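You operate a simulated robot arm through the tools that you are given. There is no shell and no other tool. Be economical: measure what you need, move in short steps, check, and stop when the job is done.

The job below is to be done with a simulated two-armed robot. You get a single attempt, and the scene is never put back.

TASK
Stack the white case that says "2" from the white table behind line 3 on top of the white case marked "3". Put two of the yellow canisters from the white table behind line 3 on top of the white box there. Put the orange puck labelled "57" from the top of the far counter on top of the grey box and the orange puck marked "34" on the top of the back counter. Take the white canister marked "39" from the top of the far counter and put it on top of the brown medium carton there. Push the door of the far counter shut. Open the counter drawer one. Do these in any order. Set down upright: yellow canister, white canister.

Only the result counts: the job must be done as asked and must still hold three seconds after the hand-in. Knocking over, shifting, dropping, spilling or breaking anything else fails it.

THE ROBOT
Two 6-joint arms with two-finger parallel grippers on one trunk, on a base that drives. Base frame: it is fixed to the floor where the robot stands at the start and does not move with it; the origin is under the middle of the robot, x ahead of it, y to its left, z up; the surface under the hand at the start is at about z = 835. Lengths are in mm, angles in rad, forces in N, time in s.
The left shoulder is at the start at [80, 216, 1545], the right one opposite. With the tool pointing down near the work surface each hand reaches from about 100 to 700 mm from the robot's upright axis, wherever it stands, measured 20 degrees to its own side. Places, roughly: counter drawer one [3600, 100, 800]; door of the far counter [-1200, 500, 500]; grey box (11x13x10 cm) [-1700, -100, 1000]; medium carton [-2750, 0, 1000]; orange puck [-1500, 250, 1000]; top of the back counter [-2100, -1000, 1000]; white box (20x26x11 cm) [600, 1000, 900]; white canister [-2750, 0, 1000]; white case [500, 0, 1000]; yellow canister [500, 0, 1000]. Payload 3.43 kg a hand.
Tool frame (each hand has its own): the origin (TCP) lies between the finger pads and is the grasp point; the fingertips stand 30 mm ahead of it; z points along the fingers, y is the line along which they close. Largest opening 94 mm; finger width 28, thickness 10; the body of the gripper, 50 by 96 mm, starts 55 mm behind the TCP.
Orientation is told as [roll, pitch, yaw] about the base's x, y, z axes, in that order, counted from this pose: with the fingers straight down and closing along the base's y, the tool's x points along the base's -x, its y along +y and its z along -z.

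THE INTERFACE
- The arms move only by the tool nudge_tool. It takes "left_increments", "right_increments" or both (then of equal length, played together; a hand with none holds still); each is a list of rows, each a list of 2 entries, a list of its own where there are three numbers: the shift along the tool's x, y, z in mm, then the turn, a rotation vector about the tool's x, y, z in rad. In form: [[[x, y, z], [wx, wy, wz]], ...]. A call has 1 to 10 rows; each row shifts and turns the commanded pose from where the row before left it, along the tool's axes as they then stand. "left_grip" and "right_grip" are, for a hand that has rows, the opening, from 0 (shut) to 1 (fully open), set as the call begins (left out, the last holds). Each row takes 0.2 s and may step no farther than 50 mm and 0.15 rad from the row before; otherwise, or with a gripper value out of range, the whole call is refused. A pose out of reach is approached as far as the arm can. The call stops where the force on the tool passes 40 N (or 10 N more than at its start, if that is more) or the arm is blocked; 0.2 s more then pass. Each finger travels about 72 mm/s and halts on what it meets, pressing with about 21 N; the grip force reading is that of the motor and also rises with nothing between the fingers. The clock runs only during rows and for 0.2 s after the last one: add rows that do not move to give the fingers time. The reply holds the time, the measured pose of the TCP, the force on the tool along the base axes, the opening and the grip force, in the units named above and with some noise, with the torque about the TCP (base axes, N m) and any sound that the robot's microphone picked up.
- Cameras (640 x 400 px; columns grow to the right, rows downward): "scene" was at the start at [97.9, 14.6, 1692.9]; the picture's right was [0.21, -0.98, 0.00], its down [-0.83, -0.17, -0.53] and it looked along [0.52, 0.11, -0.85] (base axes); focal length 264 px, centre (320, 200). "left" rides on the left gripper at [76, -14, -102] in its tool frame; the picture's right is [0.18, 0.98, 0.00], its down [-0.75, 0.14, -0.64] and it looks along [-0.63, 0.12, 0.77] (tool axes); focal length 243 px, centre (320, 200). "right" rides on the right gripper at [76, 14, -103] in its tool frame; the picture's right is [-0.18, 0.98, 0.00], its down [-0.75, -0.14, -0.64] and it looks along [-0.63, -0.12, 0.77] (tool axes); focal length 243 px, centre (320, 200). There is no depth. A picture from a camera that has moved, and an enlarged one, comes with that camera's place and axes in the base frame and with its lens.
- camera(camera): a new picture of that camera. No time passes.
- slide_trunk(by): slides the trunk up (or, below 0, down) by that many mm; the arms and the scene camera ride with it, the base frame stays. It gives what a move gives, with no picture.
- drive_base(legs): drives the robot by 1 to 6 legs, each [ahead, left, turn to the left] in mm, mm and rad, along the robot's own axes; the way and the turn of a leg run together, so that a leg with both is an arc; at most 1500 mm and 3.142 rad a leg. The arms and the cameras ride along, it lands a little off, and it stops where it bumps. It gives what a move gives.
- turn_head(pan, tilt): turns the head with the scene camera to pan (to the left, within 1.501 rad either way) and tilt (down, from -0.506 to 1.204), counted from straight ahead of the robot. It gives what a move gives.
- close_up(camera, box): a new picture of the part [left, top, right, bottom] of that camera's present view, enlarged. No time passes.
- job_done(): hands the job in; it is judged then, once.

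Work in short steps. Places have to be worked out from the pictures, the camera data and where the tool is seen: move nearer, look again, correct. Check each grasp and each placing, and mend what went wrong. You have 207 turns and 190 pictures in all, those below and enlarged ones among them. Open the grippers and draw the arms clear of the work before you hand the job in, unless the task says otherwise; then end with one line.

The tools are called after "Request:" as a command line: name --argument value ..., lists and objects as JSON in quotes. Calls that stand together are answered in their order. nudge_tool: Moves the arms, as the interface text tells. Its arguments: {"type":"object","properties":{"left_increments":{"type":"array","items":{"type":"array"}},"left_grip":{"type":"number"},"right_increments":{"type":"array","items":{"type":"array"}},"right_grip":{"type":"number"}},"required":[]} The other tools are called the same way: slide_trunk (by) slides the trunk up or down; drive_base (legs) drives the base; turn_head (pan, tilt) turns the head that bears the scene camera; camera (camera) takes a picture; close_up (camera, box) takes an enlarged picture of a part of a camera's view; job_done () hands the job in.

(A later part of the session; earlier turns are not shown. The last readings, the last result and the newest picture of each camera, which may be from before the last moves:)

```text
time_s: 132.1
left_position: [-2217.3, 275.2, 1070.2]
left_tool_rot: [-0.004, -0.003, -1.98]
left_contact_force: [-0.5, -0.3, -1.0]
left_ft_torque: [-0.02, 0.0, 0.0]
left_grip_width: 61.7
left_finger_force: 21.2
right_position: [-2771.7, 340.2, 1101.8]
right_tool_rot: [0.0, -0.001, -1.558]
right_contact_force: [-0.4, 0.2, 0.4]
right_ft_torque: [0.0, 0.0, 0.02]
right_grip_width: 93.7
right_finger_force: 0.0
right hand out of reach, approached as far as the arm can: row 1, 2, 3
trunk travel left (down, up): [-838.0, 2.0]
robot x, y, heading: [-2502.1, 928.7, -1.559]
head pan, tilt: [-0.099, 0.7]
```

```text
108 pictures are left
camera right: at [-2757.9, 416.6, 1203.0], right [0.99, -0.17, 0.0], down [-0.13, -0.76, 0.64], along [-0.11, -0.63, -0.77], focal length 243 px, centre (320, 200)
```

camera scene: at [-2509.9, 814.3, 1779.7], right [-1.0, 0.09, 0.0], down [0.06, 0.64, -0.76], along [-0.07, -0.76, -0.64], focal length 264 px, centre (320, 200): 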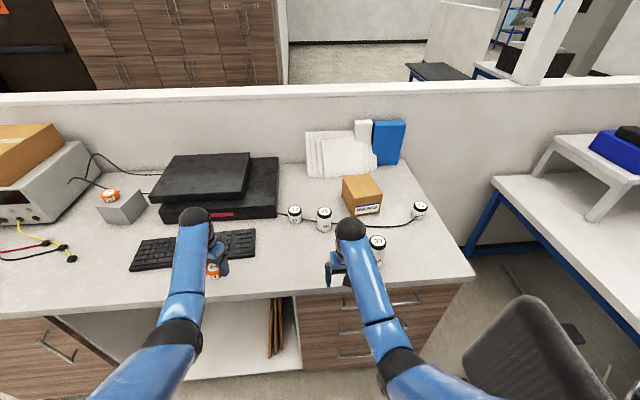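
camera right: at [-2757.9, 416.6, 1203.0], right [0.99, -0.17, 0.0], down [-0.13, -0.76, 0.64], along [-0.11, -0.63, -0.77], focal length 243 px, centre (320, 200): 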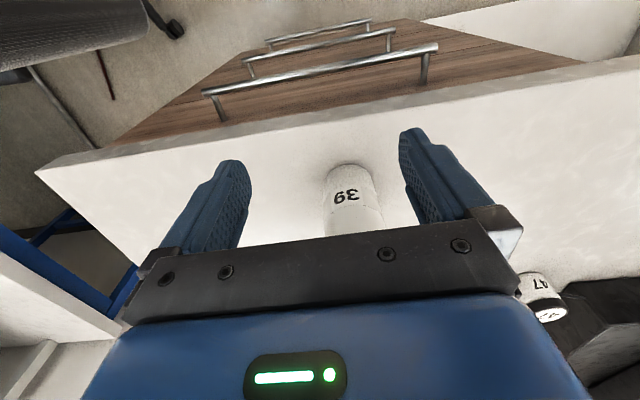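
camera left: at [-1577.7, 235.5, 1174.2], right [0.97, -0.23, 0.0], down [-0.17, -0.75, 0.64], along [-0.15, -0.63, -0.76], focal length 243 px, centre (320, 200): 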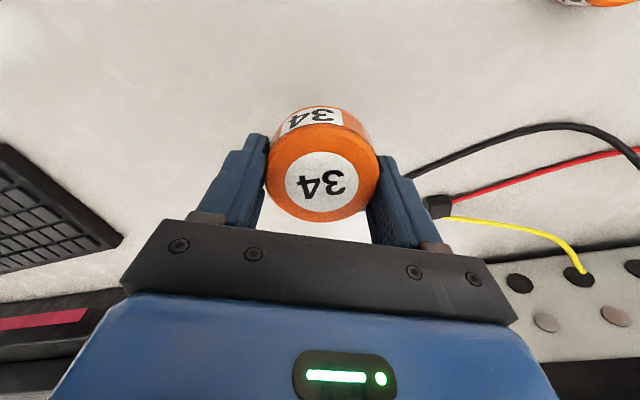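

39 is directly ahead at about y≈240. I go higher and forward over it.

Request:
nudge_tool --right_increments '[[[-30, 0, -20], [0, 0, 0]], [[-25, 0, -15], [0, 0, 0]], [[0, 0, 0], [0, 0, 0]]]'

Request:
camera --camera "right"

```text
time_s: 132.9
left_position: [-2217.5, 274.9, 1071.1]
left_tool_rot: [-0.004, -0.003, -1.98]
left_contact_force: [0.1, -0.7, 0.0]
left_ft_torque: [-0.01, 0.01, -0.03]
left_grip_width: 61.3
left_finger_force: 21.2
right_position: [-2770.5, 283.9, 1136.7]
right_tool_rot: [0.001, 0.0, -1.556]
right_contact_force: [0.1, 1.5, -0.2]
right_ft_torque: [0.0, -0.04, 0.01]
right_grip_width: 94.3
right_finger_force: 0.1
trunk travel left (down, up): [-838.0, 2.0]
robot x, y, heading: [-2504.9, 930.3, -1.557]
head pan, tilt: [-0.099, 0.7]
```

```text
107 pictures are left
camera right: at [-2757.1, 361.3, 1238.2], right [0.99, -0.17, 0.0], down [-0.13, -0.76, 0.64], along [-0.11, -0.63, -0.77], focal length 243 px, centre (320, 200)
```

right: 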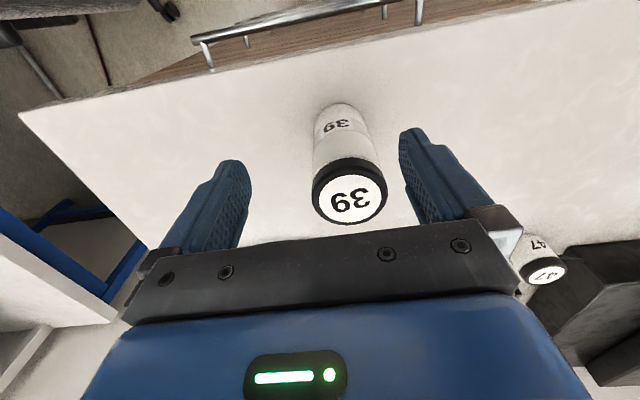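

39's top centre ≈(-2753,231), z≈1083. I move over it and check.

Request:
nudge_tool --right_increments '[[[-26, 8, -5], [0, 0, 0]], [[-26, 8, 0], [0, 0, 0]], [[0, 0, 0], [0, 0, 0]]]'

Request:
camera --camera "right"

```text
time_s: 133.7
left_position: [-2218.1, 275.4, 1070.2]
left_tool_rot: [-0.003, -0.003, -1.98]
left_contact_force: [0.8, 1.1, -0.6]
left_ft_torque: [-0.03, 0.03, 0.0]
left_grip_width: 61.3
left_finger_force: 21.1
right_position: [-2753.6, 233.8, 1142.2]
right_tool_rot: [0.002, 0.0, -1.559]
right_contact_force: [-0.6, 0.7, 0.4]
right_ft_torque: [0.02, -0.02, 0.0]
right_grip_width: 94.0
right_finger_force: 0.1
trunk travel left (down, up): [-838.0, 2.0]
robot x, y, heading: [-2500.9, 931.0, -1.56]
head pan, tilt: [-0.099, 0.7]
```

```text
106 pictures are left
camera right: at [-2740.5, 309.7, 1243.3], right [0.99, -0.17, 0.0], down [-0.13, -0.76, 0.64], along [-0.11, -0.63, -0.77], focal length 243 px, centre (320, 200)
```

right: 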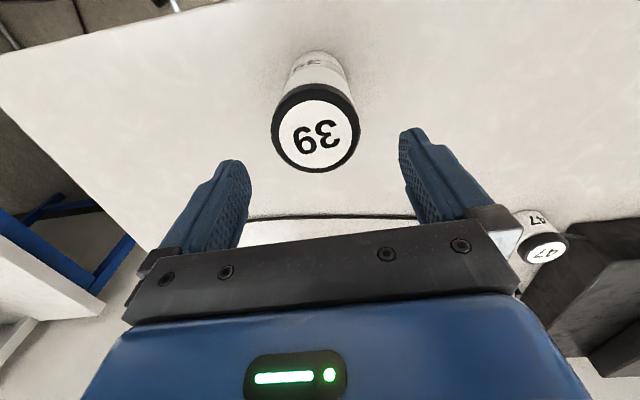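

Refined centre ≈(-2754,245), top ≈1092. I shift back 11 mm, lower 40 and check.

Request:
nudge_tool --right_increments '[[[11, -1, 0], [0, 0, 0]], [[0, 0, 20], [0, 0, 0]], [[0, 0, 20], [0, 0, 0]], [[0, 0, 0], [0, 0, 0]]]'

Request:
camera --camera "right"

Request:
close_up --camera "scene" --box '[270, 160, 450, 280]'

```text
time_s: 134.7
left_position: [-2216.4, 274.9, 1070.2]
left_tool_rot: [-0.004, -0.004, -1.979]
left_contact_force: [0.2, 0.1, -0.8]
left_ft_torque: [0.0, -0.02, -0.02]
left_grip_width: 61.3
left_finger_force: 20.7
right_position: [-2754.9, 244.1, 1101.6]
right_tool_rot: [0.001, 0.003, -1.558]
right_contact_force: [0.6, 0.2, -0.6]
right_ft_torque: [0.04, 0.01, -0.02]
right_grip_width: 94.0
right_finger_force: 0.2
trunk travel left (down, up): [-838.0, 2.0]
robot x, y, heading: [-2503.5, 932.0, -1.556]
head pan, tilt: [-0.099, 0.7]
```

```text
105 pictures are left
camera right: at [-2741.2, 320.5, 1203.0], right [0.99, -0.17, 0.0], down [-0.13, -0.76, 0.64], along [-0.11, -0.63, -0.77], focal length 243 px, centre (320, 200)
```

right: 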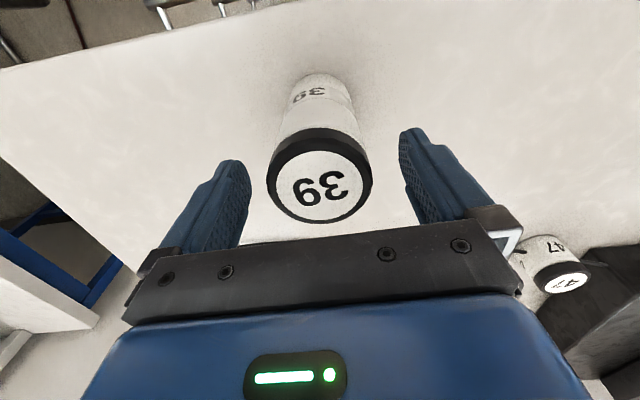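

```text
3.33 times, centred on (360, 220) of scene
camera zoom: at [-2509.6, 814.2, 1779.7], right [-1.0, 0.09, 0.0], down [0.06, 0.64, -0.76], along [-0.07, -0.76, -0.64], focal length 881 px, centre (187, 133)
```

zoom: 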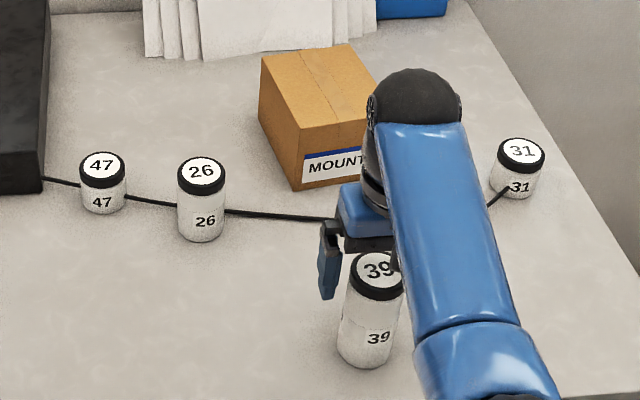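

Centre (-2755,240), top 1086. I descend to TCP≈1046, grip and lift.

Request:
nudge_tool --right_increments '[[[-3, 0, 25], [0, 0, 0]], [[0, 0, 30], [0, 0, 0]], [[0, 0, 0], [0, 0, 0]]]'

Request:
nudge_tool --right_increments '[[[0, 0, 0], [0, 0, 0]], [[0, 0, 0], [0, 0, 0]], [[0, 0, 0], [0, 0, 0]], [[0, 0, 0], [0, 0, 0]], [[0, 0, -30], [0, 0, 0]], [[0, 0, -40], [0, 0, 0]], [[0, 0, -40], [0, 0, 0]], [[0, 0, 0], [0, 0, 0]]]' --right_grip 0.3

Request:
camera --camera "right"

```text
time_s: 135.5
left_position: [-2217.3, 275.3, 1071.2]
left_tool_rot: [-0.002, -0.005, -1.977]
left_contact_force: [0.7, 0.5, -1.3]
left_ft_torque: [0.01, 0.0, 0.0]
left_grip_width: 61.4
left_finger_force: 21.1
right_position: [-2754.5, 240.6, 1046.1]
right_tool_rot: [0.0, 0.001, -1.558]
right_contact_force: [0.0, 0.8, -0.5]
right_ft_torque: [0.03, -0.01, -0.01]
right_grip_width: 94.0
right_finger_force: 0.0
trunk travel left (down, up): [-838.0, 2.0]
robot x, y, heading: [-2502.9, 930.5, -1.558]
head pan, tilt: [-0.099, 0.7]
```

```text
time_s: 137.3
left_position: [-2217.3, 274.8, 1070.1]
left_tool_rot: [-0.003, -0.004, -1.979]
left_contact_force: [0.1, 1.1, -1.6]
left_ft_torque: [0.01, 0.05, 0.01]
left_grip_width: 61.3
left_finger_force: 20.8
right_position: [-2754.1, 241.0, 1157.0]
right_tool_rot: [-0.001, 0.001, -1.559]
right_contact_force: [-0.1, -0.7, -3.1]
right_ft_torque: [0.02, 0.0, 0.04]
right_grip_width: 58.7
right_finger_force: 21.0
trunk travel left (down, up): [-838.0, 2.0]
robot x, y, heading: [-2505.4, 931.0, -1.561]
head pan, tilt: [-0.099, 0.7]
```

```text
103 pictures are left
camera right: at [-2741.3, 316.7, 1258.5], right [0.99, -0.17, 0.0], down [-0.13, -0.76, 0.64], along [-0.11, -0.63, -0.77], focal length 243 px, centre (320, 200)
```

right: 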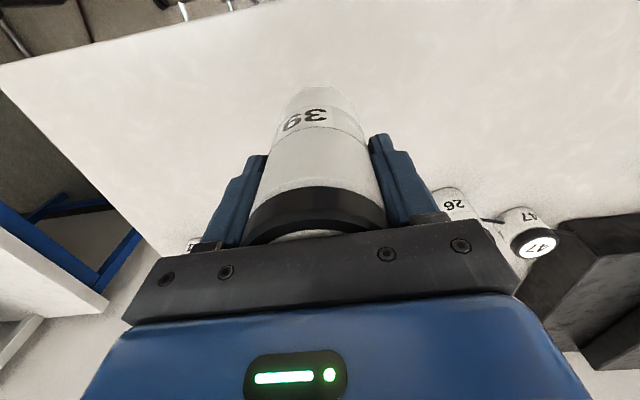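

Canister 39 is held. Carton centre ≈(-2775,-110), top ≈1066. I raise the canister and retract the left hand (with puck 34) so it will clear the black device when I drive in.

Request:
nudge_tool --left_increments '[[[43, -19, 0], [0, 0, 0]], [[43, -19, 0], [0, 0, 0]], [[0, 0, 0], [0, 0, 0]]]' --right_increments '[[[0, 0, -25], [0, 0, 0]], [[-10, 0, -10], [0, 0, 0]], [[0, 0, 0], [0, 0, 0]]]'

Request:
drive_base --legs '[[180, -30, 0]]'

Request:
camera --camera "scene"

```text
time_s: 138.1
left_position: [-2217.9, 367.7, 1070.2]
left_tool_rot: [-0.004, -0.002, -1.978]
left_contact_force: [0.0, -0.7, -1.2]
left_ft_torque: [-0.01, 0.0, -0.01]
left_grip_width: 60.6
left_finger_force: 20.8
right_position: [-2755.2, 230.0, 1190.5]
right_tool_rot: [0.0, 0.004, -1.56]
right_contact_force: [0.0, 0.1, -2.6]
right_ft_torque: [0.02, 0.01, -0.02]
right_grip_width: 58.6
right_finger_force: 21.2
trunk travel left (down, up): [-838.0, 2.0]
robot x, y, heading: [-2502.4, 929.1, -1.558]
head pan, tilt: [-0.099, 0.7]
```

```text
time_s: 139.7
left_position: [-2243.6, 192.7, 1070.9]
left_tool_rot: [-0.002, -0.007, -1.977]
left_contact_force: [1.4, 0.0, -1.6]
left_ft_torque: [-0.02, -0.02, 0.01]
left_grip_width: 60.7
left_finger_force: 21.2
right_position: [-2780.4, 55.9, 1194.1]
right_tool_rot: [0.001, -0.001, -1.557]
right_contact_force: [0.6, -0.3, -2.4]
right_ft_torque: [-0.04, -0.02, -0.03]
right_grip_width: 58.8
right_finger_force: 20.6
trunk travel left (down, up): [-838.0, 2.0]
robot x, y, heading: [-2530.1, 751.0, -1.556]
head pan, tilt: [-0.099, 0.7]
```

```text
102 pictures are left
camera scene: at [-2536.3, 640.8, 1780.2], right [-1.0, 0.09, 0.0], down [0.05, 0.64, -0.77], along [-0.07, -0.76, -0.64], focal length 264 px, centre (320, 200)
```

scene: 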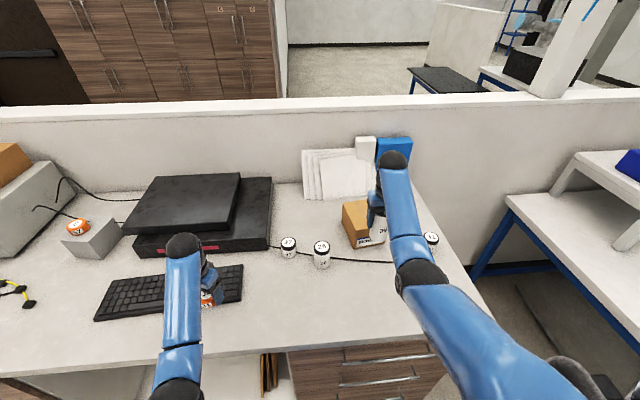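

I drive forward 130 mm more and look.

Request:
drive_base --legs '[[130, 0, 0]]'

Request:
close_up --camera "scene" --box '[280, 140, 480, 280]'

Request:
camera --camera "right"

```text
time_s: 140.9
left_position: [-2241.0, 68.8, 1072.6]
left_tool_rot: [-0.001, -0.008, -1.978]
left_contact_force: [-0.4, 0.9, 0.1]
left_ft_torque: [-0.03, 0.02, -0.04]
left_grip_width: 60.8
left_finger_force: 20.9
right_position: [-2779.0, -68.9, 1195.7]
right_tool_rot: [0.001, -0.004, -1.558]
right_contact_force: [0.5, 1.2, -1.7]
right_ft_torque: [-0.03, 0.0, 0.02]
right_grip_width: 58.5
right_finger_force: 21.2
trunk travel left (down, up): [-838.0, 2.0]
robot x, y, heading: [-2529.8, 622.7, -1.556]
head pan, tilt: [-0.099, 0.7]
```

```text
2.86 times, centred on (380, 210) of scene
camera zoom: at [-2535.3, 517.9, 1780.6], right [-1.0, 0.09, 0.0], down [0.06, 0.64, -0.77], along [-0.07, -0.77, -0.64], focal length 755 px, centre (149, 171)
```

zoom: 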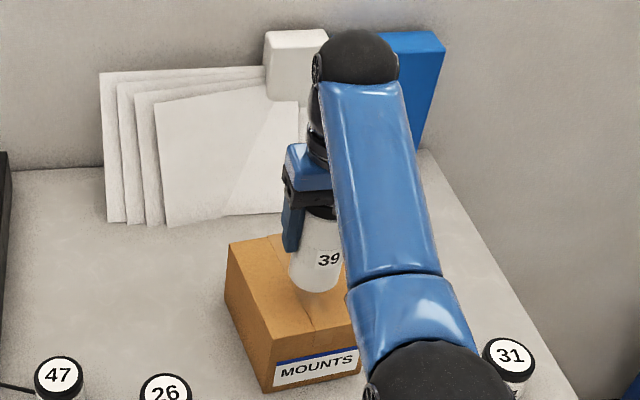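

```text
100 pictures are left
camera right: at [-2766.1, 8.0, 1296.9], right [0.99, -0.17, 0.0], down [-0.13, -0.75, 0.65], along [-0.11, -0.64, -0.76], focal length 243 px, centre (320, 200)
```

right: 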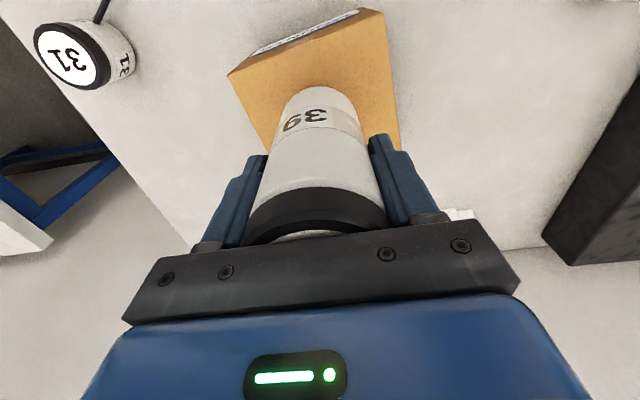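

The canister is over the carton top (centre ≈(-2775,-98)). I move 17 mm further forward and lower to contact.

Request:
nudge_tool --right_increments '[[[-17, 0, 0], [0, 0, 0]], [[0, 0, 20], [0, 0, 0]], [[0, 0, 15], [0, 0, 0]], [[0, 0, 6], [0, 0, 0]], [[0, 0, 4], [0, 0, 0]], [[0, 0, 3], [0, 0, 0]], [[0, 0, 0], [0, 0, 0]]]'

```text
time_s: 142.3
left_position: [-2241.4, 66.9, 1071.4]
left_tool_rot: [-0.002, -0.006, -1.979]
left_contact_force: [0.5, 0.0, -0.9]
left_ft_torque: [0.01, 0.01, 0.0]
left_grip_width: 60.3
left_finger_force: 20.8
right_position: [-2779.3, -93.3, 1155.6]
right_tool_rot: [-0.002, -0.014, -1.558]
right_contact_force: [1.9, 9.5, 20.7]
right_ft_torque: [1.28, -0.38, 0.08]
right_grip_width: 57.8
right_finger_force: 21.0
trunk travel left (down, up): [-838.0, 2.0]
robot x, y, heading: [-2528.1, 622.4, -1.556]
head pan, tilt: [-0.099, 0.7]
stopped in row 6 (right hand): the force on the tool passed its limit at 43 N (the readings are from after the stop); the commanded pose is now the measured one
```

Contact. I relieve 2 mm, check, then open.

Request:
nudge_tool --right_increments '[[[0, 0, -2], [0, 0, 0]], [[0, 0, 0], [0, 0, 0]]]'

Request:
close_up --camera "scene" --box '[330, 180, 430, 290]'

```text
time_s: 142.9
left_position: [-2241.3, 65.7, 1070.6]
left_tool_rot: [-0.003, -0.006, -1.977]
left_contact_force: [0.1, 0.9, -0.4]
left_ft_torque: [-0.02, 0.0, -0.01]
left_grip_width: 60.5
left_finger_force: 20.4
right_position: [-2779.1, -93.3, 1155.3]
right_tool_rot: [-0.002, -0.017, -1.559]
right_contact_force: [0.4, 2.1, 14.0]
right_ft_torque: [0.47, -0.39, 0.05]
right_grip_width: 58.0
right_finger_force: 21.4
trunk travel left (down, up): [-838.0, 2.0]
robot x, y, heading: [-2528.8, 619.8, -1.558]
head pan, tilt: [-0.099, 0.7]
```

```text
3.64 times, centred on (380, 235) of scene
camera zoom: at [-2534.1, 512.5, 1780.0], right [-1.0, 0.09, 0.0], down [0.05, 0.64, -0.77], along [-0.07, -0.76, -0.64], focal length 961 px, centre (102, 73)
```

zoom: 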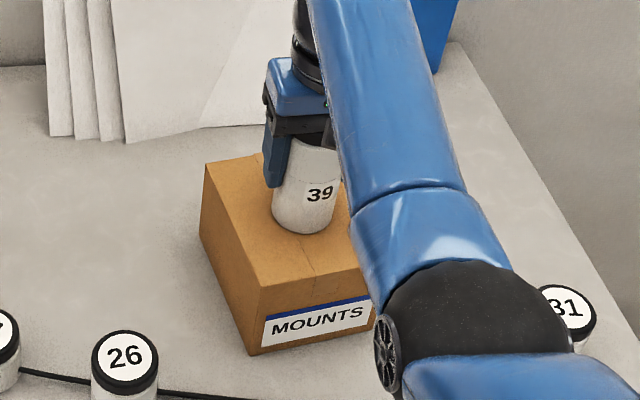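

Placed well on the carton. I open the right gripper and rise.

Request:
nudge_tool --right_increments '[[[0, 0, 0], [0, 0, 0]], [[0, 0, 0], [0, 0, 0]], [[0, 0, 0], [0, 0, 0]], [[0, 0, -20], [0, 0, 0]], [[0, 0, -30], [0, 0, 0]], [[0, 0, -30], [0, 0, 0]], [[0, 0, -10], [0, 0, 0]], [[0, 0, 0], [0, 0, 0]]]' --right_grip 1.0

Request:
camera --camera "right"

```text
time_s: 144.7
left_position: [-2242.6, 63.4, 1069.1]
left_tool_rot: [-0.003, -0.004, -1.978]
left_contact_force: [-0.6, -0.3, -0.6]
left_ft_torque: [0.01, 0.01, -0.01]
left_grip_width: 60.3
left_finger_force: 21.0
right_position: [-2780.0, -95.5, 1241.5]
right_tool_rot: [-0.001, -0.011, -1.559]
right_contact_force: [-0.8, 0.4, -0.2]
right_ft_torque: [-0.02, -0.04, -0.01]
right_grip_width: 94.3
right_finger_force: 0.0
trunk travel left (down, up): [-838.0, 2.0]
robot x, y, heading: [-2532.5, 622.6, -1.555]
head pan, tilt: [-0.099, 0.7]
```

```text
98 pictures are left
camera right: at [-2766.7, -17.2, 1342.7], right [0.99, -0.17, 0.0], down [-0.13, -0.75, 0.65], along [-0.11, -0.64, -0.76], focal length 243 px, centre (320, 200)
```

right: 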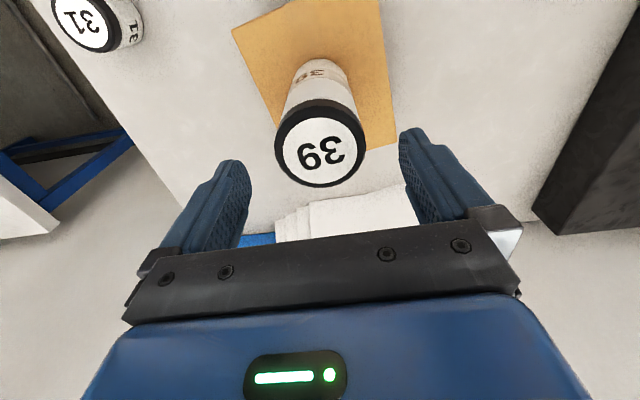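

39 stands upright on the carton. I back away and drive around to the passage at x≈-470.

Request:
drive_base --legs '[[-380, 0, 0], [0, 1300, 0], [0, 750, 0]]'

Request:
turn_head --pan -0.2 --tilt 0.55

Request:
camera --camera "scene"

```text
time_s: 156.9
left_position: [-205.3, 455.4, 1070.5]
left_tool_rot: [-0.002, -0.003, -1.986]
left_contact_force: [0.7, 0.0, -1.4]
left_ft_torque: [0.02, 0.01, 0.01]
left_grip_width: 59.8
left_finger_force: 20.8
right_position: [-744.0, 301.4, 1242.1]
right_tool_rot: [0.001, -0.011, -1.565]
right_contact_force: [-1.0, 1.1, -0.5]
right_ft_torque: [-0.01, -0.03, -0.01]
right_grip_width: 94.1
right_finger_force: 0.0
trunk travel left (down, up): [-838.0, 2.0]
robot x, y, heading: [-485.8, 1017.0, -1.568]
head pan, tilt: [-0.099, 0.7]
```

```text
time_s: 157.6
left_position: [-203.7, 454.8, 1070.2]
left_tool_rot: [-0.004, -0.003, -1.987]
left_contact_force: [0.2, 0.3, -1.0]
left_ft_torque: [-0.02, -0.02, -0.01]
left_grip_width: 59.7
left_finger_force: 21.2
right_position: [-743.5, 301.8, 1242.9]
right_tool_rot: [-0.001, -0.011, -1.567]
right_contact_force: [0.2, 0.8, 0.0]
right_ft_torque: [-0.01, -0.03, 0.03]
right_grip_width: 94.1
right_finger_force: 0.0
trunk travel left (down, up): [-838.0, 2.0]
robot x, y, heading: [-486.7, 1015.0, -1.563]
head pan, tilt: [-0.201, 0.55]
```

```text
97 pictures are left
camera scene: at [-503.6, 899.3, 1792.8], right [-0.98, 0.19, 0.0], down [0.1, 0.51, -0.85], along [-0.17, -0.84, -0.52], focal length 264 px, centre (320, 200)
```

scene: 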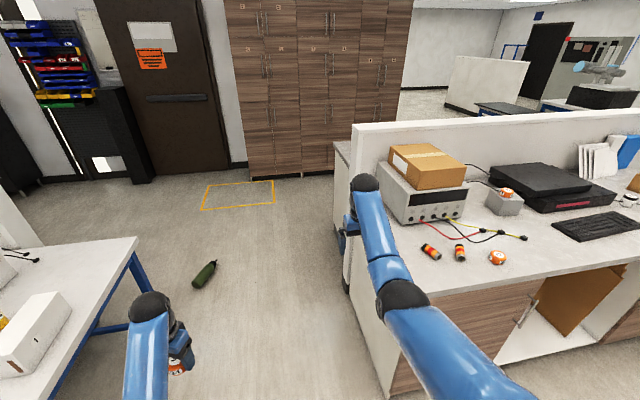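

I check the door's closure with a close-up.

Request:
close_up --camera "scene" --box '[400, 240, 640, 390]'

```text
2.67 times, centred on (520, 315) of scene
camera zoom: at [-503.6, 899.3, 1792.8], right [-0.98, 0.19, 0.0], down [0.1, 0.51, -0.85], along [-0.17, -0.84, -0.52], focal length 705 px, centre (-213, -107)
```

zoom: 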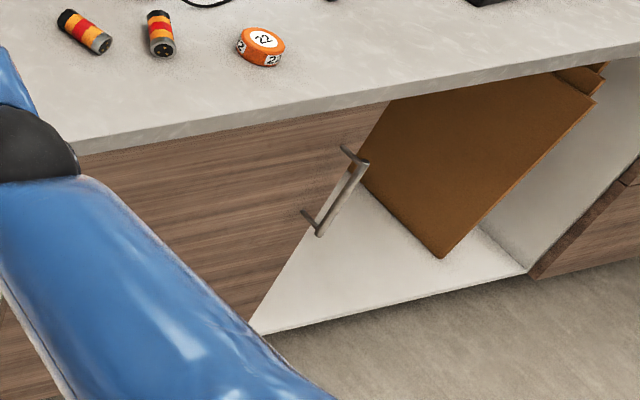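

The door is flush. I drive forward along the passage toward the back counter.

Request:
drive_base --legs '[[1500, 0, 0]]'

Request:
turn_head --pan -1.1 --tilt 0.6

Request:
camera --camera "scene"

```text
time_s: 165.0
left_position: [-206.9, -1048.5, 1070.8]
left_tool_rot: [-0.004, -0.003, -1.995]
left_contact_force: [-0.2, -0.9, -0.2]
left_ft_torque: [-0.01, 0.0, 0.0]
left_grip_width: 59.7
left_finger_force: 21.0
right_position: [-748.0, -1197.2, 1242.7]
right_tool_rot: [-0.001, -0.013, -1.575]
right_contact_force: [-0.8, -0.3, 0.2]
right_ft_torque: [-0.02, -0.01, -0.01]
right_grip_width: 94.0
right_finger_force: 0.0
trunk travel left (down, up): [-838.0, 2.0]
robot x, y, heading: [-483.9, -483.5, -1.579]
head pan, tilt: [-0.201, 0.55]
```

```text
time_s: 166.2
left_position: [-207.1, -1048.3, 1068.5]
left_tool_rot: [-0.005, -0.004, -1.994]
left_contact_force: [0.1, 0.0, -1.1]
left_ft_torque: [0.02, 0.03, 0.0]
left_grip_width: 59.5
left_finger_force: 20.7
right_position: [-747.6, -1199.5, 1241.6]
right_tool_rot: [-0.002, -0.01, -1.573]
right_contact_force: [-0.8, -0.1, 0.0]
right_ft_torque: [-0.04, 0.0, 0.01]
right_grip_width: 94.0
right_finger_force: 0.0
trunk travel left (down, up): [-838.0, 2.0]
robot x, y, heading: [-485.2, -480.7, -1.571]
head pan, tilt: [-1.1, 0.6]
```

```text
95 pictures are left
camera scene: at [-562.9, -555.0, 1788.4], right [-0.45, 0.89, 0.0], down [0.5, 0.26, -0.83], along [-0.74, -0.37, -0.57], focal length 264 px, centre (320, 200)
```

scene: 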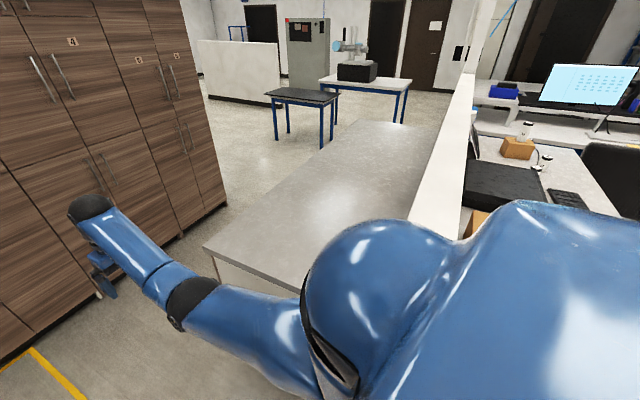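

The back counter is empty; its near end is at x≈-1080, y from ≈-1367. I drive forward 450 and turn to face it.

Request:
drive_base --legs '[[450, 0, 0], [0, 0, -1.57]]'

Request:
turn_head --pan 0.2 --tilt 0.75

Request:
camera --camera "scene"

```text
time_s: 172.8
left_position: [-1045.3, -1220.2, 1070.9]
left_tool_rot: [-0.004, -0.002, 2.729]
left_contact_force: [0.3, 0.3, -1.5]
left_ft_torque: [0.01, -0.03, -0.03]
left_grip_width: 59.6
left_finger_force: 21.1
right_position: [-1201.3, -682.1, 1242.5]
right_tool_rot: [-0.002, -0.011, -3.135]
right_contact_force: [0.1, -0.4, -0.2]
right_ft_torque: [-0.01, -0.01, -0.02]
right_grip_width: 93.5
right_finger_force: 0.0
trunk travel left (down, up): [-838.0, 2.0]
robot x, y, heading: [-486.8, -936.1, -3.128]
head pan, tilt: [-1.1, 0.6]
```

```text
time_s: 174.2
left_position: [-1044.9, -1219.5, 1070.5]
left_tool_rot: [-0.003, -0.003, 2.732]
left_contact_force: [1.1, 0.0, -0.2]
left_ft_torque: [0.03, 0.01, 0.04]
left_grip_width: 59.6
left_finger_force: 21.2
right_position: [-1201.9, -679.7, 1241.3]
right_tool_rot: [-0.002, -0.011, -3.136]
right_contact_force: [0.1, -0.1, 0.1]
right_ft_torque: [0.0, -0.01, -0.03]
right_grip_width: 94.2
right_finger_force: 0.2
trunk travel left (down, up): [-838.0, 2.0]
robot x, y, heading: [-486.9, -937.5, -3.131]
head pan, tilt: [0.201, 0.75]
```

```text
94 pictures are left
camera scene: at [-596.7, -953.7, 1775.5], right [-0.21, 0.98, 0.0], down [0.67, 0.14, -0.73], along [-0.72, -0.15, -0.68], focal length 264 px, centre (320, 200)
```

scene: 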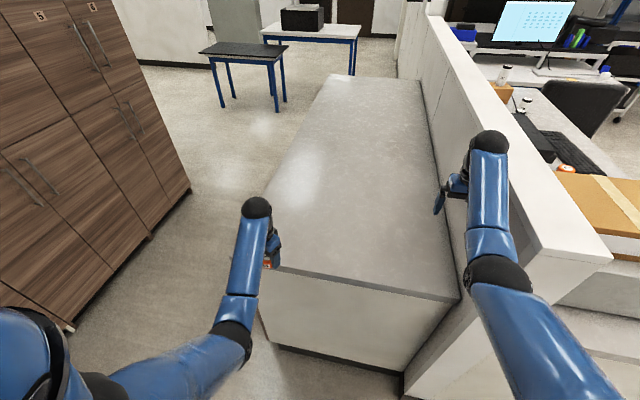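

Counter spans y≈-1182…-611, near edge x≈-1085. I move the left hand right by 200 and the right hand away from the partition, then drive forward 200.

Request:
nudge_tool --left_increments '[[[-16, -37, 0], [0, 0, 0]], [[-16, -37, 0], [0, 0, 0]], [[-16, -37, 0], [0, 0, 0]], [[-16, -37, 0], [0, 0, 0]], [[-16, -37, 0], [0, 0, 0]]]' --right_increments '[[[0, 15, 0], [0, 0, 0]], [[0, 15, 0], [0, 0, 0]], [[0, 15, 0], [0, 0, 0]], [[0, 15, 0], [0, 0, 0]], [[0, 0, 0], [0, 0, 0]]]'

Request:
drive_base --legs '[[200, 0, 0]]'

Request:
camera --camera "scene"

```text
time_s: 175.4
left_position: [-1045.5, -1017.3, 1073.3]
left_tool_rot: [-0.002, -0.004, 2.731]
left_contact_force: [-0.4, -0.3, -1.5]
left_ft_torque: [-0.02, 0.0, -0.01]
left_grip_width: 59.4
left_finger_force: 21.3
right_position: [-1199.9, -739.9, 1241.7]
right_tool_rot: [0.001, -0.011, -3.134]
right_contact_force: [0.0, 0.8, 0.2]
right_ft_torque: [0.0, -0.02, -0.02]
right_grip_width: 93.9
right_finger_force: 0.0
trunk travel left (down, up): [-838.0, 2.0]
robot x, y, heading: [-483.7, -938.2, -3.132]
head pan, tilt: [0.201, 0.75]
```

```text
time_s: 177.0
left_position: [-1241.9, -1021.2, 1074.3]
left_tool_rot: [-0.002, -0.007, 2.729]
left_contact_force: [0.7, 0.7, -0.2]
left_ft_torque: [0.0, 0.08, 0.06]
left_grip_width: 59.7
left_finger_force: 20.7
right_position: [-1397.8, -744.2, 1243.7]
right_tool_rot: [-0.002, -0.013, -3.134]
right_contact_force: [0.0, -0.7, 0.6]
right_ft_torque: [-0.01, 0.01, 0.02]
right_grip_width: 93.9
right_finger_force: 0.0
trunk travel left (down, up): [-838.0, 2.0]
robot x, y, heading: [-688.4, -938.7, -3.133]
head pan, tilt: [0.201, 0.75]
```

```text
93 pictures are left
camera scene: at [-790.8, -955.1, 1776.1], right [-0.21, 0.98, 0.0], down [0.66, 0.14, -0.73], along [-0.72, -0.15, -0.68], focal length 264 px, centre (320, 200)
```

scene: 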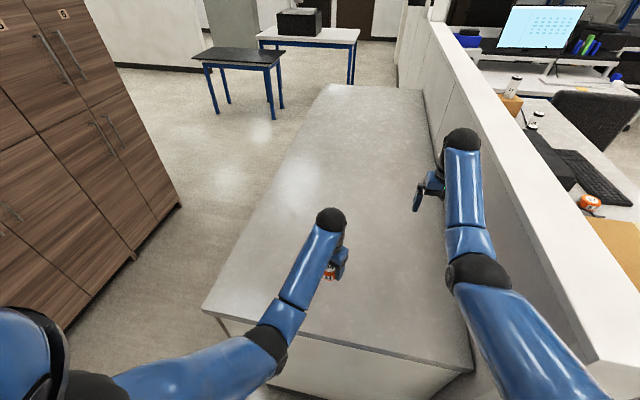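

Over the back counter. I lower the puck until contact.

Request:
nudge_tool --left_increments '[[[0, 0, 30], [0, 0, 0]], [[0, 0, 25], [0, 0, 0]], [[0, 0, 8], [0, 0, 0]], [[0, 0, 5], [0, 0, 0]], [[0, 0, 4], [0, 0, 0]], [[0, 0, 4], [0, 0, 0]], [[0, 0, 0], [0, 0, 0]]]'

```text
time_s: 178.6
left_position: [-1246.8, -1020.1, 1000.0]
left_tool_rot: [-0.001, -0.012, 2.732]
left_contact_force: [-7.2, -1.2, 28.7]
left_ft_torque: [-0.42, 0.02, -0.16]
left_grip_width: 59.8
left_finger_force: 20.7
right_position: [-1399.7, -744.1, 1242.4]
right_tool_rot: [-0.002, -0.011, -3.135]
right_contact_force: [0.0, -0.3, 0.0]
right_ft_torque: [-0.02, 0.03, 0.01]
right_grip_width: 94.0
right_finger_force: 0.0
trunk travel left (down, up): [-838.0, 2.0]
robot x, y, heading: [-681.5, -939.5, -3.13]
head pan, tilt: [0.201, 0.75]
```

Contact at the expected height. Relieve, open, rise.

Request:
nudge_tool --left_increments '[[[0, 0, -3], [0, 0, 0]], [[0, 0, 0], [0, 0, 0]]]'

Request:
nudge_tool --left_increments '[[[0, 0, 0], [0, 0, 0]], [[0, 0, 0], [0, 0, 0]], [[0, 0, 0], [0, 0, 0]], [[0, 0, -20], [0, 0, 0]], [[0, 0, -30], [0, 0, 0]], [[0, 0, -30], [0, 0, 0]], [[0, 0, 0], [0, 0, 0]]]' --left_grip 1.0

Request:
camera --camera "left"

```text
time_s: 179.2
left_position: [-1246.3, -1019.1, 1000.2]
left_tool_rot: [-0.004, -0.005, 2.729]
left_contact_force: [-10.9, -0.9, 20.2]
left_ft_torque: [-0.42, 0.55, -0.25]
left_grip_width: 59.9
left_finger_force: 20.4
right_position: [-1402.1, -743.1, 1242.3]
right_tool_rot: [-0.002, -0.012, -3.133]
right_contact_force: [-0.3, 0.4, -0.8]
right_ft_torque: [-0.04, -0.01, 0.01]
right_grip_width: 94.1
right_finger_force: 0.1
trunk travel left (down, up): [-838.0, 2.0]
robot x, y, heading: [-684.7, -935.5, -3.135]
head pan, tilt: [0.201, 0.75]
```

```text
time_s: 180.8
left_position: [-1246.3, -1020.6, 1079.1]
left_tool_rot: [-0.002, -0.001, 2.731]
left_contact_force: [-0.1, -0.6, 0.4]
left_ft_torque: [-0.02, 0.01, 0.01]
left_grip_width: 94.1
left_finger_force: 0.1
right_position: [-1401.1, -743.4, 1241.5]
right_tool_rot: [-0.001, -0.011, -3.133]
right_contact_force: [-0.2, -0.5, -0.2]
right_ft_torque: [0.0, 0.04, 0.01]
right_grip_width: 93.8
right_finger_force: 0.1
trunk travel left (down, up): [-838.0, 2.0]
robot x, y, heading: [-683.0, -938.5, -3.13]
head pan, tilt: [0.201, 0.75]
```

```text
92 pictures are left
camera left: at [-1170.4, -1038.9, 1182.3], right [-0.22, -0.97, 0.0], down [-0.75, 0.17, 0.64], along [-0.63, 0.15, -0.77], focal length 243 px, centre (320, 200)
```

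left: 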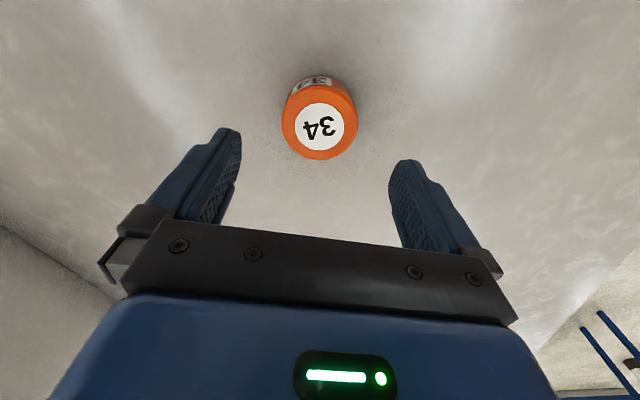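

Puck 34 is set on the back counter. Next, the fallen bottle: its lid points along (-0.46,-0.89), so I'll stand at about (-104,-400) heading -1.25 and grasp with the left hand. I back off, turn and drive there.

Request:
drive_base --legs '[[-200, 0, 0], [0, 0, 1.88], [-391, 529, 0]]'

Request:
turn_head --pan 0.1 --tilt 0.9

Request:
camera --camera "scene"

```text
time_s: 190.2
left_position: [140.7, -899.7, 1078.6]
left_tool_rot: [-0.004, -0.001, -1.661]
left_contact_force: [0.2, 0.2, 0.3]
left_ft_torque: [0.01, -0.05, 0.0]
left_grip_width: 94.1
left_finger_force: 0.0
right_position: [-73.7, -1134.3, 1240.9]
right_tool_rot: [0.0, -0.012, -1.241]
right_contact_force: [0.6, -0.8, 0.0]
right_ft_torque: [0.03, -0.01, 0.01]
right_grip_width: 94.2
right_finger_force: 0.0
trunk travel left (down, up): [-838.0, 2.0]
robot x, y, heading: [-113.6, -395.2, -1.243]
head pan, tilt: [0.201, 0.75]
```

```text
time_s: 190.9
left_position: [140.3, -898.1, 1079.4]
left_tool_rot: [-0.003, -0.001, -1.66]
left_contact_force: [-0.1, -0.5, -0.5]
left_ft_torque: [0.0, 0.0, -0.01]
left_grip_width: 94.0
left_finger_force: 0.1
right_position: [-74.5, -1134.4, 1241.2]
right_tool_rot: [-0.001, -0.01, -1.244]
right_contact_force: [-0.3, -0.1, 0.6]
right_ft_torque: [0.0, -0.01, 0.04]
right_grip_width: 93.8
right_finger_force: 0.1
trunk travel left (down, up): [-838.0, 2.0]
robot x, y, heading: [-115.1, -391.0, -1.243]
head pan, tilt: [0.099, 0.901]
```

```text
91 pictures are left
camera scene: at [-73.4, -490.9, 1763.6], right [-0.91, -0.42, 0.0], down [-0.33, 0.71, -0.62], along [0.26, -0.56, -0.78], focal length 264 px, centre (320, 200)
```

scene: 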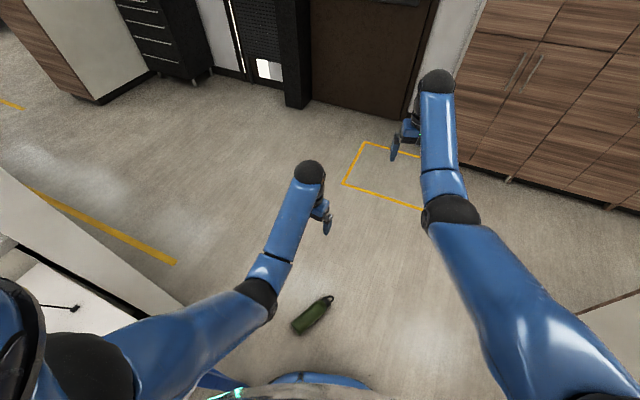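

The bottle lies at ≈(155,-905), lid pointing (-0.41,-0.91), right below the left hand. I rotate the left tool to match and lower the trunk.

Request:
nudge_tool --left_increments '[[[0, 0, 0], [0, 0, 0.12]], [[0, 0, 0], [0, 0, 0.12]], [[0, 0, 0], [0, 0, 0.09]], [[0, 0, 0], [0, 0, 0]]]'

Request:
slide_trunk --by -500

Request:
camera --camera "left"

Request:
camera --camera "scene"

```text
time_s: 191.9
left_position: [141.3, -898.1, 1078.1]
left_tool_rot: [-0.001, -0.005, -1.994]
left_contact_force: [0.3, 0.0, -0.5]
left_ft_torque: [-0.02, -0.03, 0.02]
left_grip_width: 94.0
left_finger_force: 0.1
right_position: [-73.8, -1132.9, 1241.0]
right_tool_rot: [-0.002, -0.011, -1.242]
right_contact_force: [0.7, -0.2, 0.1]
right_ft_torque: [0.0, 0.01, -0.01]
right_grip_width: 93.9
right_finger_force: 0.0
trunk travel left (down, up): [-838.0, 2.0]
robot x, y, heading: [-114.4, -391.5, -1.242]
head pan, tilt: [0.099, 0.901]
```

```text
refused: -500 is not a number from -400 to 400
```

```text
90 pictures are left
camera left: at [159.5, -822.7, 1182.3], right [0.97, -0.24, 0.0], down [-0.18, -0.74, 0.65], along [-0.15, -0.63, -0.76], focal length 243 px, centre (320, 200)
```

left: 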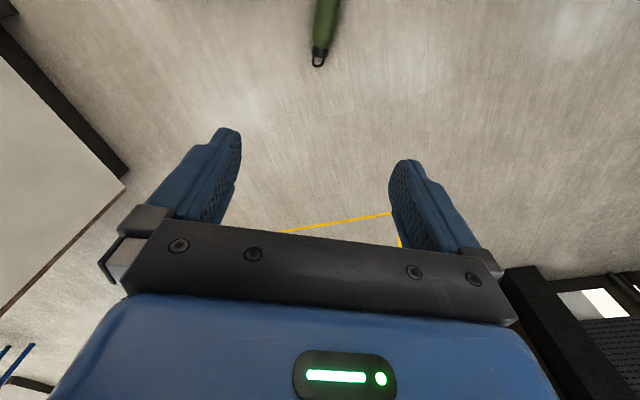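

```text
89 pictures are left
camera scene: at [-72.7, -489.4, 1763.6], right [-0.91, -0.42, 0.0], down [-0.33, 0.71, -0.62], along [0.26, -0.56, -0.78], focal length 264 px, centre (320, 200)
```

scene: 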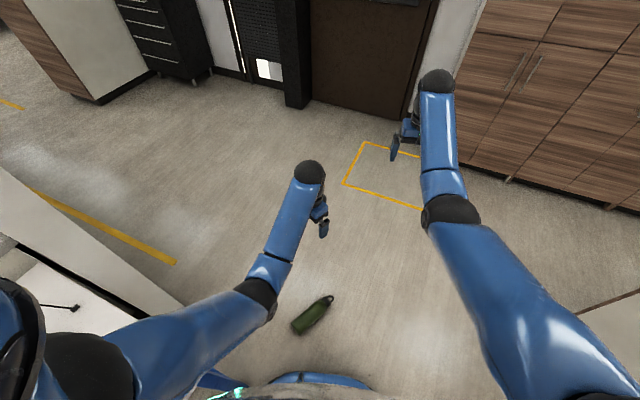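

Max 400 per slide. I slide down 400 and look.

Request:
slide_trunk --by -400

Request:
camera --camera "left"

```text
time_s: 195.8
left_position: [140.6, -898.2, 680.5]
left_tool_rot: [-0.002, -0.002, -1.993]
left_contact_force: [-0.3, -0.3, -0.6]
left_ft_torque: [-0.02, 0.01, 0.02]
left_grip_width: 93.8
left_finger_force: 0.0
right_position: [-73.1, -1132.5, 841.4]
right_tool_rot: [-0.001, -0.01, -1.243]
right_contact_force: [0.3, 0.2, 0.8]
right_ft_torque: [0.02, 0.04, -0.03]
right_grip_width: 94.1
right_finger_force: 0.1
trunk travel left (down, up): [-438.0, 402.0]
robot x, y, heading: [-110.8, -394.4, -1.243]
head pan, tilt: [0.099, 0.901]
```

```text
88 pictures are left
camera left: at [159.3, -822.8, 782.4], right [0.97, -0.23, 0.0], down [-0.18, -0.74, 0.64], along [-0.15, -0.63, -0.76], focal length 243 px, centre (320, 200)
```

left: 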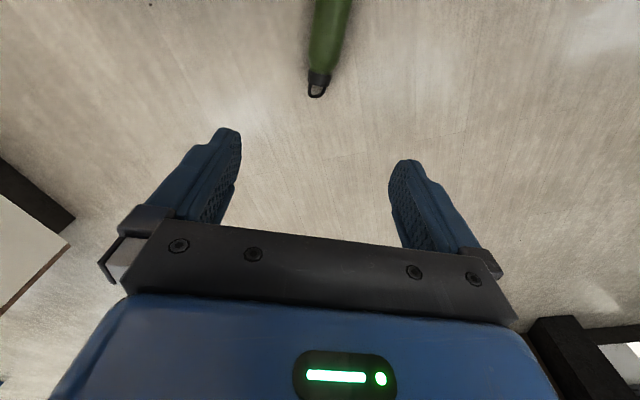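

I continue down and refine.

Request:
slide_trunk --by -400

Request:
nudge_tool --left_increments '[[[12, 16, 0], [0, 0, 0]], [[0, 0, 0], [0, 0, 0]]]'

Request:
camera --camera "left"

Request:
camera --camera "scene"

```text
time_s: 199.6
left_position: [140.5, -897.8, 279.5]
left_tool_rot: [-0.001, -0.001, -1.989]
left_contact_force: [0.5, -0.9, 1.0]
left_ft_torque: [0.02, 0.02, 0.0]
left_grip_width: 94.0
left_finger_force: 0.2
right_position: [-73.9, -1133.0, 441.6]
right_tool_rot: [-0.001, -0.011, -1.243]
right_contact_force: [0.0, -0.6, 0.2]
right_ft_torque: [0.03, 0.02, -0.01]
right_grip_width: 94.0
right_finger_force: 0.1
trunk travel left (down, up): [-38.0, 802.0]
robot x, y, heading: [-112.1, -390.2, -1.246]
head pan, tilt: [0.099, 0.901]
```

```text
time_s: 200.2
left_position: [159.8, -894.0, 279.1]
left_tool_rot: [-0.001, -0.005, -1.992]
left_contact_force: [0.2, -0.6, -0.3]
left_ft_torque: [0.02, 0.02, 0.06]
left_grip_width: 94.1
left_finger_force: 0.1
right_position: [-73.0, -1134.1, 442.4]
right_tool_rot: [-0.002, -0.011, -1.242]
right_contact_force: [0.4, 0.3, 0.5]
right_ft_torque: [0.0, 0.02, 0.02]
right_grip_width: 94.1
right_finger_force: 0.1
trunk travel left (down, up): [-38.0, 802.0]
robot x, y, heading: [-117.9, -391.4, -1.241]
head pan, tilt: [0.099, 0.901]
```

```text
87 pictures are left
camera left: at [178.4, -818.6, 382.2], right [0.97, -0.23, 0.0], down [-0.18, -0.74, 0.65], along [-0.15, -0.63, -0.76], focal length 243 px, centre (320, 200)
```

left: 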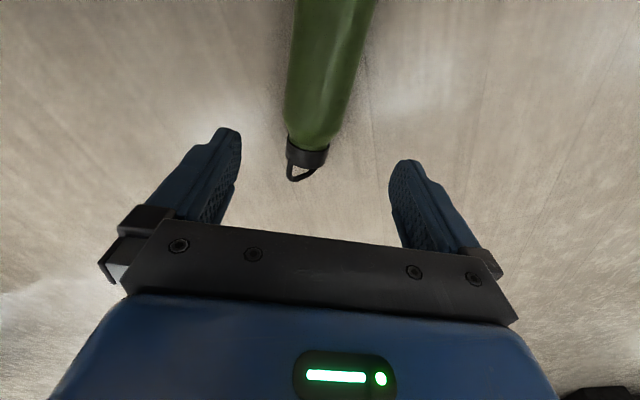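

```text
86 pictures are left
camera scene: at [-72.9, -489.5, 963.6], right [-0.91, -0.42, 0.0], down [-0.33, 0.71, -0.62], along [0.26, -0.56, -0.78], focal length 264 px, centre (320, 200)
```

scene: 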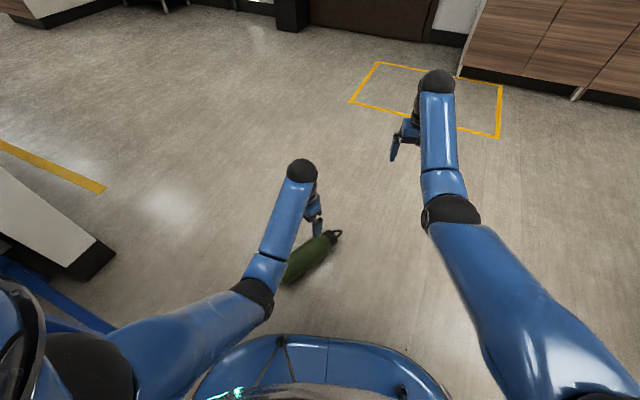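

The body looks ~95 mm wide, too wide for the gripper, but the lid (~63 mm) is graspable. I move over the lid (108 mm ahead), go lower and check.

Request:
nudge_tool --left_increments '[[[-45, 1, 10], [0, 0, 0]], [[-45, 1, 10], [0, 0, 0]], [[-18, 0, 30], [0, 0, 0]], [[0, 0, 45], [0, 0, 0]], [[0, 0, 0], [0, 0, 0]]]'

Request:
camera --camera "left"

```text
time_s: 201.4
left_position: [116.7, -995.0, 183.7]
left_tool_rot: [-0.002, -0.006, -1.993]
left_contact_force: [-0.1, -0.4, -0.7]
left_ft_torque: [-0.01, 0.02, 0.02]
left_grip_width: 94.0
left_finger_force: 0.1
right_position: [-74.1, -1133.0, 440.9]
right_tool_rot: [-0.002, -0.011, -1.242]
right_contact_force: [-0.6, 0.5, 0.0]
right_ft_torque: [-0.02, 0.0, 0.0]
right_grip_width: 94.0
right_finger_force: 0.0
trunk travel left (down, up): [-38.0, 802.0]
robot x, y, heading: [-112.9, -395.6, -1.242]
head pan, tilt: [0.099, 0.901]
```

```text
85 pictures are left
camera left: at [135.1, -919.2, 287.5], right [0.97, -0.23, 0.0], down [-0.18, -0.74, 0.65], along [-0.15, -0.63, -0.76], focal length 243 px, centre (320, 200)
```

left: 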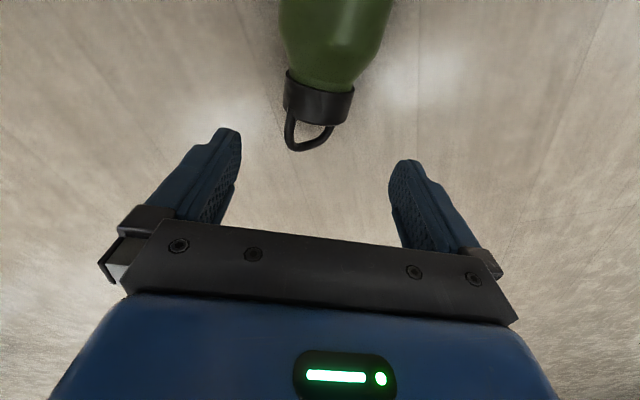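

The lid is right below the TCP. I descend to z≈50.

Request:
nudge_tool --left_increments '[[[0, -1, 45], [0, 0, 0]], [[0, 0, 45], [0, 0, 0]], [[0, 0, 30], [0, 0, 0]], [[0, 0, 14], [0, 0, 0]], [[0, 0, 0], [0, 0, 0]]]'

Request:
camera --camera "left"

```text
time_s: 202.6
left_position: [114.4, -944.4, 88.2]
left_tool_rot: [-0.004, -0.003, -1.991]
left_contact_force: [-3.2, 0.2, -3.3]
left_ft_torque: [-0.05, 0.22, 0.13]
left_grip_width: 94.0
left_finger_force: 0.0
left hand out of reach, approached as far as the arm can: row 1, 2, 3, 4
right_position: [-74.0, -1133.6, 441.6]
right_tool_rot: [-0.002, -0.009, -1.242]
right_contact_force: [-0.2, 0.0, 0.8]
right_ft_torque: [-0.03, 0.0, 0.01]
right_grip_width: 94.2
right_finger_force: 0.1
trunk travel left (down, up): [-38.0, 802.0]
robot x, y, heading: [-108.5, -392.9, -1.241]
head pan, tilt: [0.099, 0.901]
```

```text
84 pictures are left
camera left: at [134.1, -868.9, 191.8], right [0.97, -0.23, 0.0], down [-0.18, -0.74, 0.64], along [-0.15, -0.63, -0.77], focal length 243 px, centre (320, 200)
```

left: 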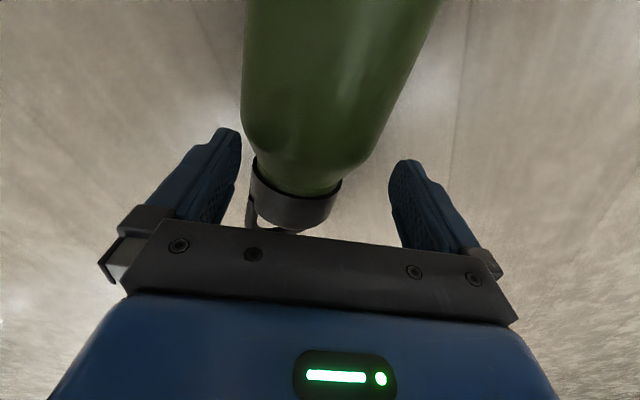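

Out of reach at that distance, so the hand slid back. I raise it, drop the trunk the rest and drive 100 mm closer.

Request:
nudge_tool --left_increments '[[[0, 0, -45], [0, 0, 0]], [[0, 0, -45], [0, 0, 0]], [[0, 0, -45], [0, 0, 0]], [[0, 0, 0], [0, 0, 0]]]'

Request:
drive_base --legs '[[100, 0, 0]]'

Request:
slide_trunk --by -37

Request:
camera --camera "left"

```text
time_s: 203.6
left_position: [117.7, -943.0, 223.9]
left_tool_rot: [-0.001, -0.005, -1.992]
left_contact_force: [-0.3, 0.2, 0.1]
left_ft_torque: [0.0, -0.01, 0.01]
left_grip_width: 93.9
left_finger_force: 0.0
right_position: [-73.8, -1133.1, 441.6]
right_tool_rot: [-0.002, -0.01, -1.242]
right_contact_force: [0.4, -0.5, -0.2]
right_ft_torque: [-0.01, 0.0, -0.02]
right_grip_width: 93.8
right_finger_force: 0.0
trunk travel left (down, up): [-38.0, 802.0]
robot x, y, heading: [-114.5, -391.1, -1.243]
head pan, tilt: [0.099, 0.901]
```

```text
time_s: 204.7
left_position: [148.6, -1037.7, 223.8]
left_tool_rot: [-0.003, -0.004, -1.993]
left_contact_force: [-0.3, -0.3, 0.1]
left_ft_torque: [0.03, -0.03, -0.02]
left_grip_width: 94.0
left_finger_force: 0.1
right_position: [-42.5, -1225.9, 441.4]
right_tool_rot: [-0.002, -0.011, -1.243]
right_contact_force: [-0.6, 0.5, 0.5]
right_ft_torque: [0.0, -0.02, -0.01]
right_grip_width: 94.0
right_finger_force: 0.0
trunk travel left (down, up): [-38.0, 802.0]
robot x, y, heading: [-83.2, -490.8, -1.242]
head pan, tilt: [0.099, 0.901]
```

```text
time_s: 205.6
left_position: [149.3, -1037.6, 187.1]
left_tool_rot: [-0.002, -0.004, -1.992]
left_contact_force: [0.2, -0.5, 0.3]
left_ft_torque: [-0.01, -0.01, -0.02]
left_grip_width: 94.2
left_finger_force: 0.0
right_position: [-42.7, -1226.9, 405.2]
right_tool_rot: [-0.001, -0.01, -1.242]
right_contact_force: [-0.3, -0.5, -0.1]
right_ft_torque: [-0.02, -0.01, 0.0]
right_grip_width: 94.1
right_finger_force: 0.0
trunk travel left (down, up): [-1.0, 839.0]
robot x, y, heading: [-79.6, -483.0, -1.243]
head pan, tilt: [0.099, 0.901]
```

```text
83 pictures are left
camera left: at [167.9, -962.5, 290.2], right [0.97, -0.23, 0.0], down [-0.18, -0.74, 0.65], along [-0.15, -0.63, -0.76], focal length 243 px, centre (320, 200)
```

left: 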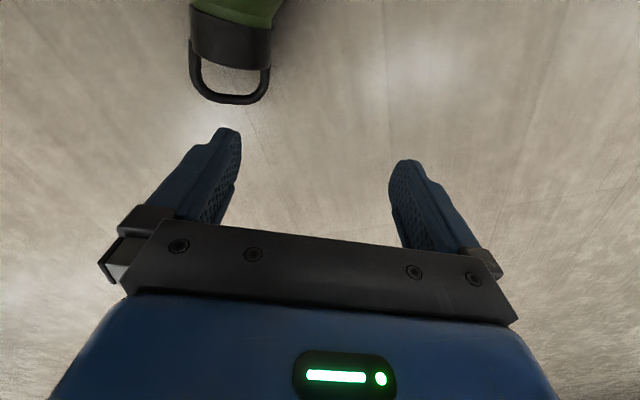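

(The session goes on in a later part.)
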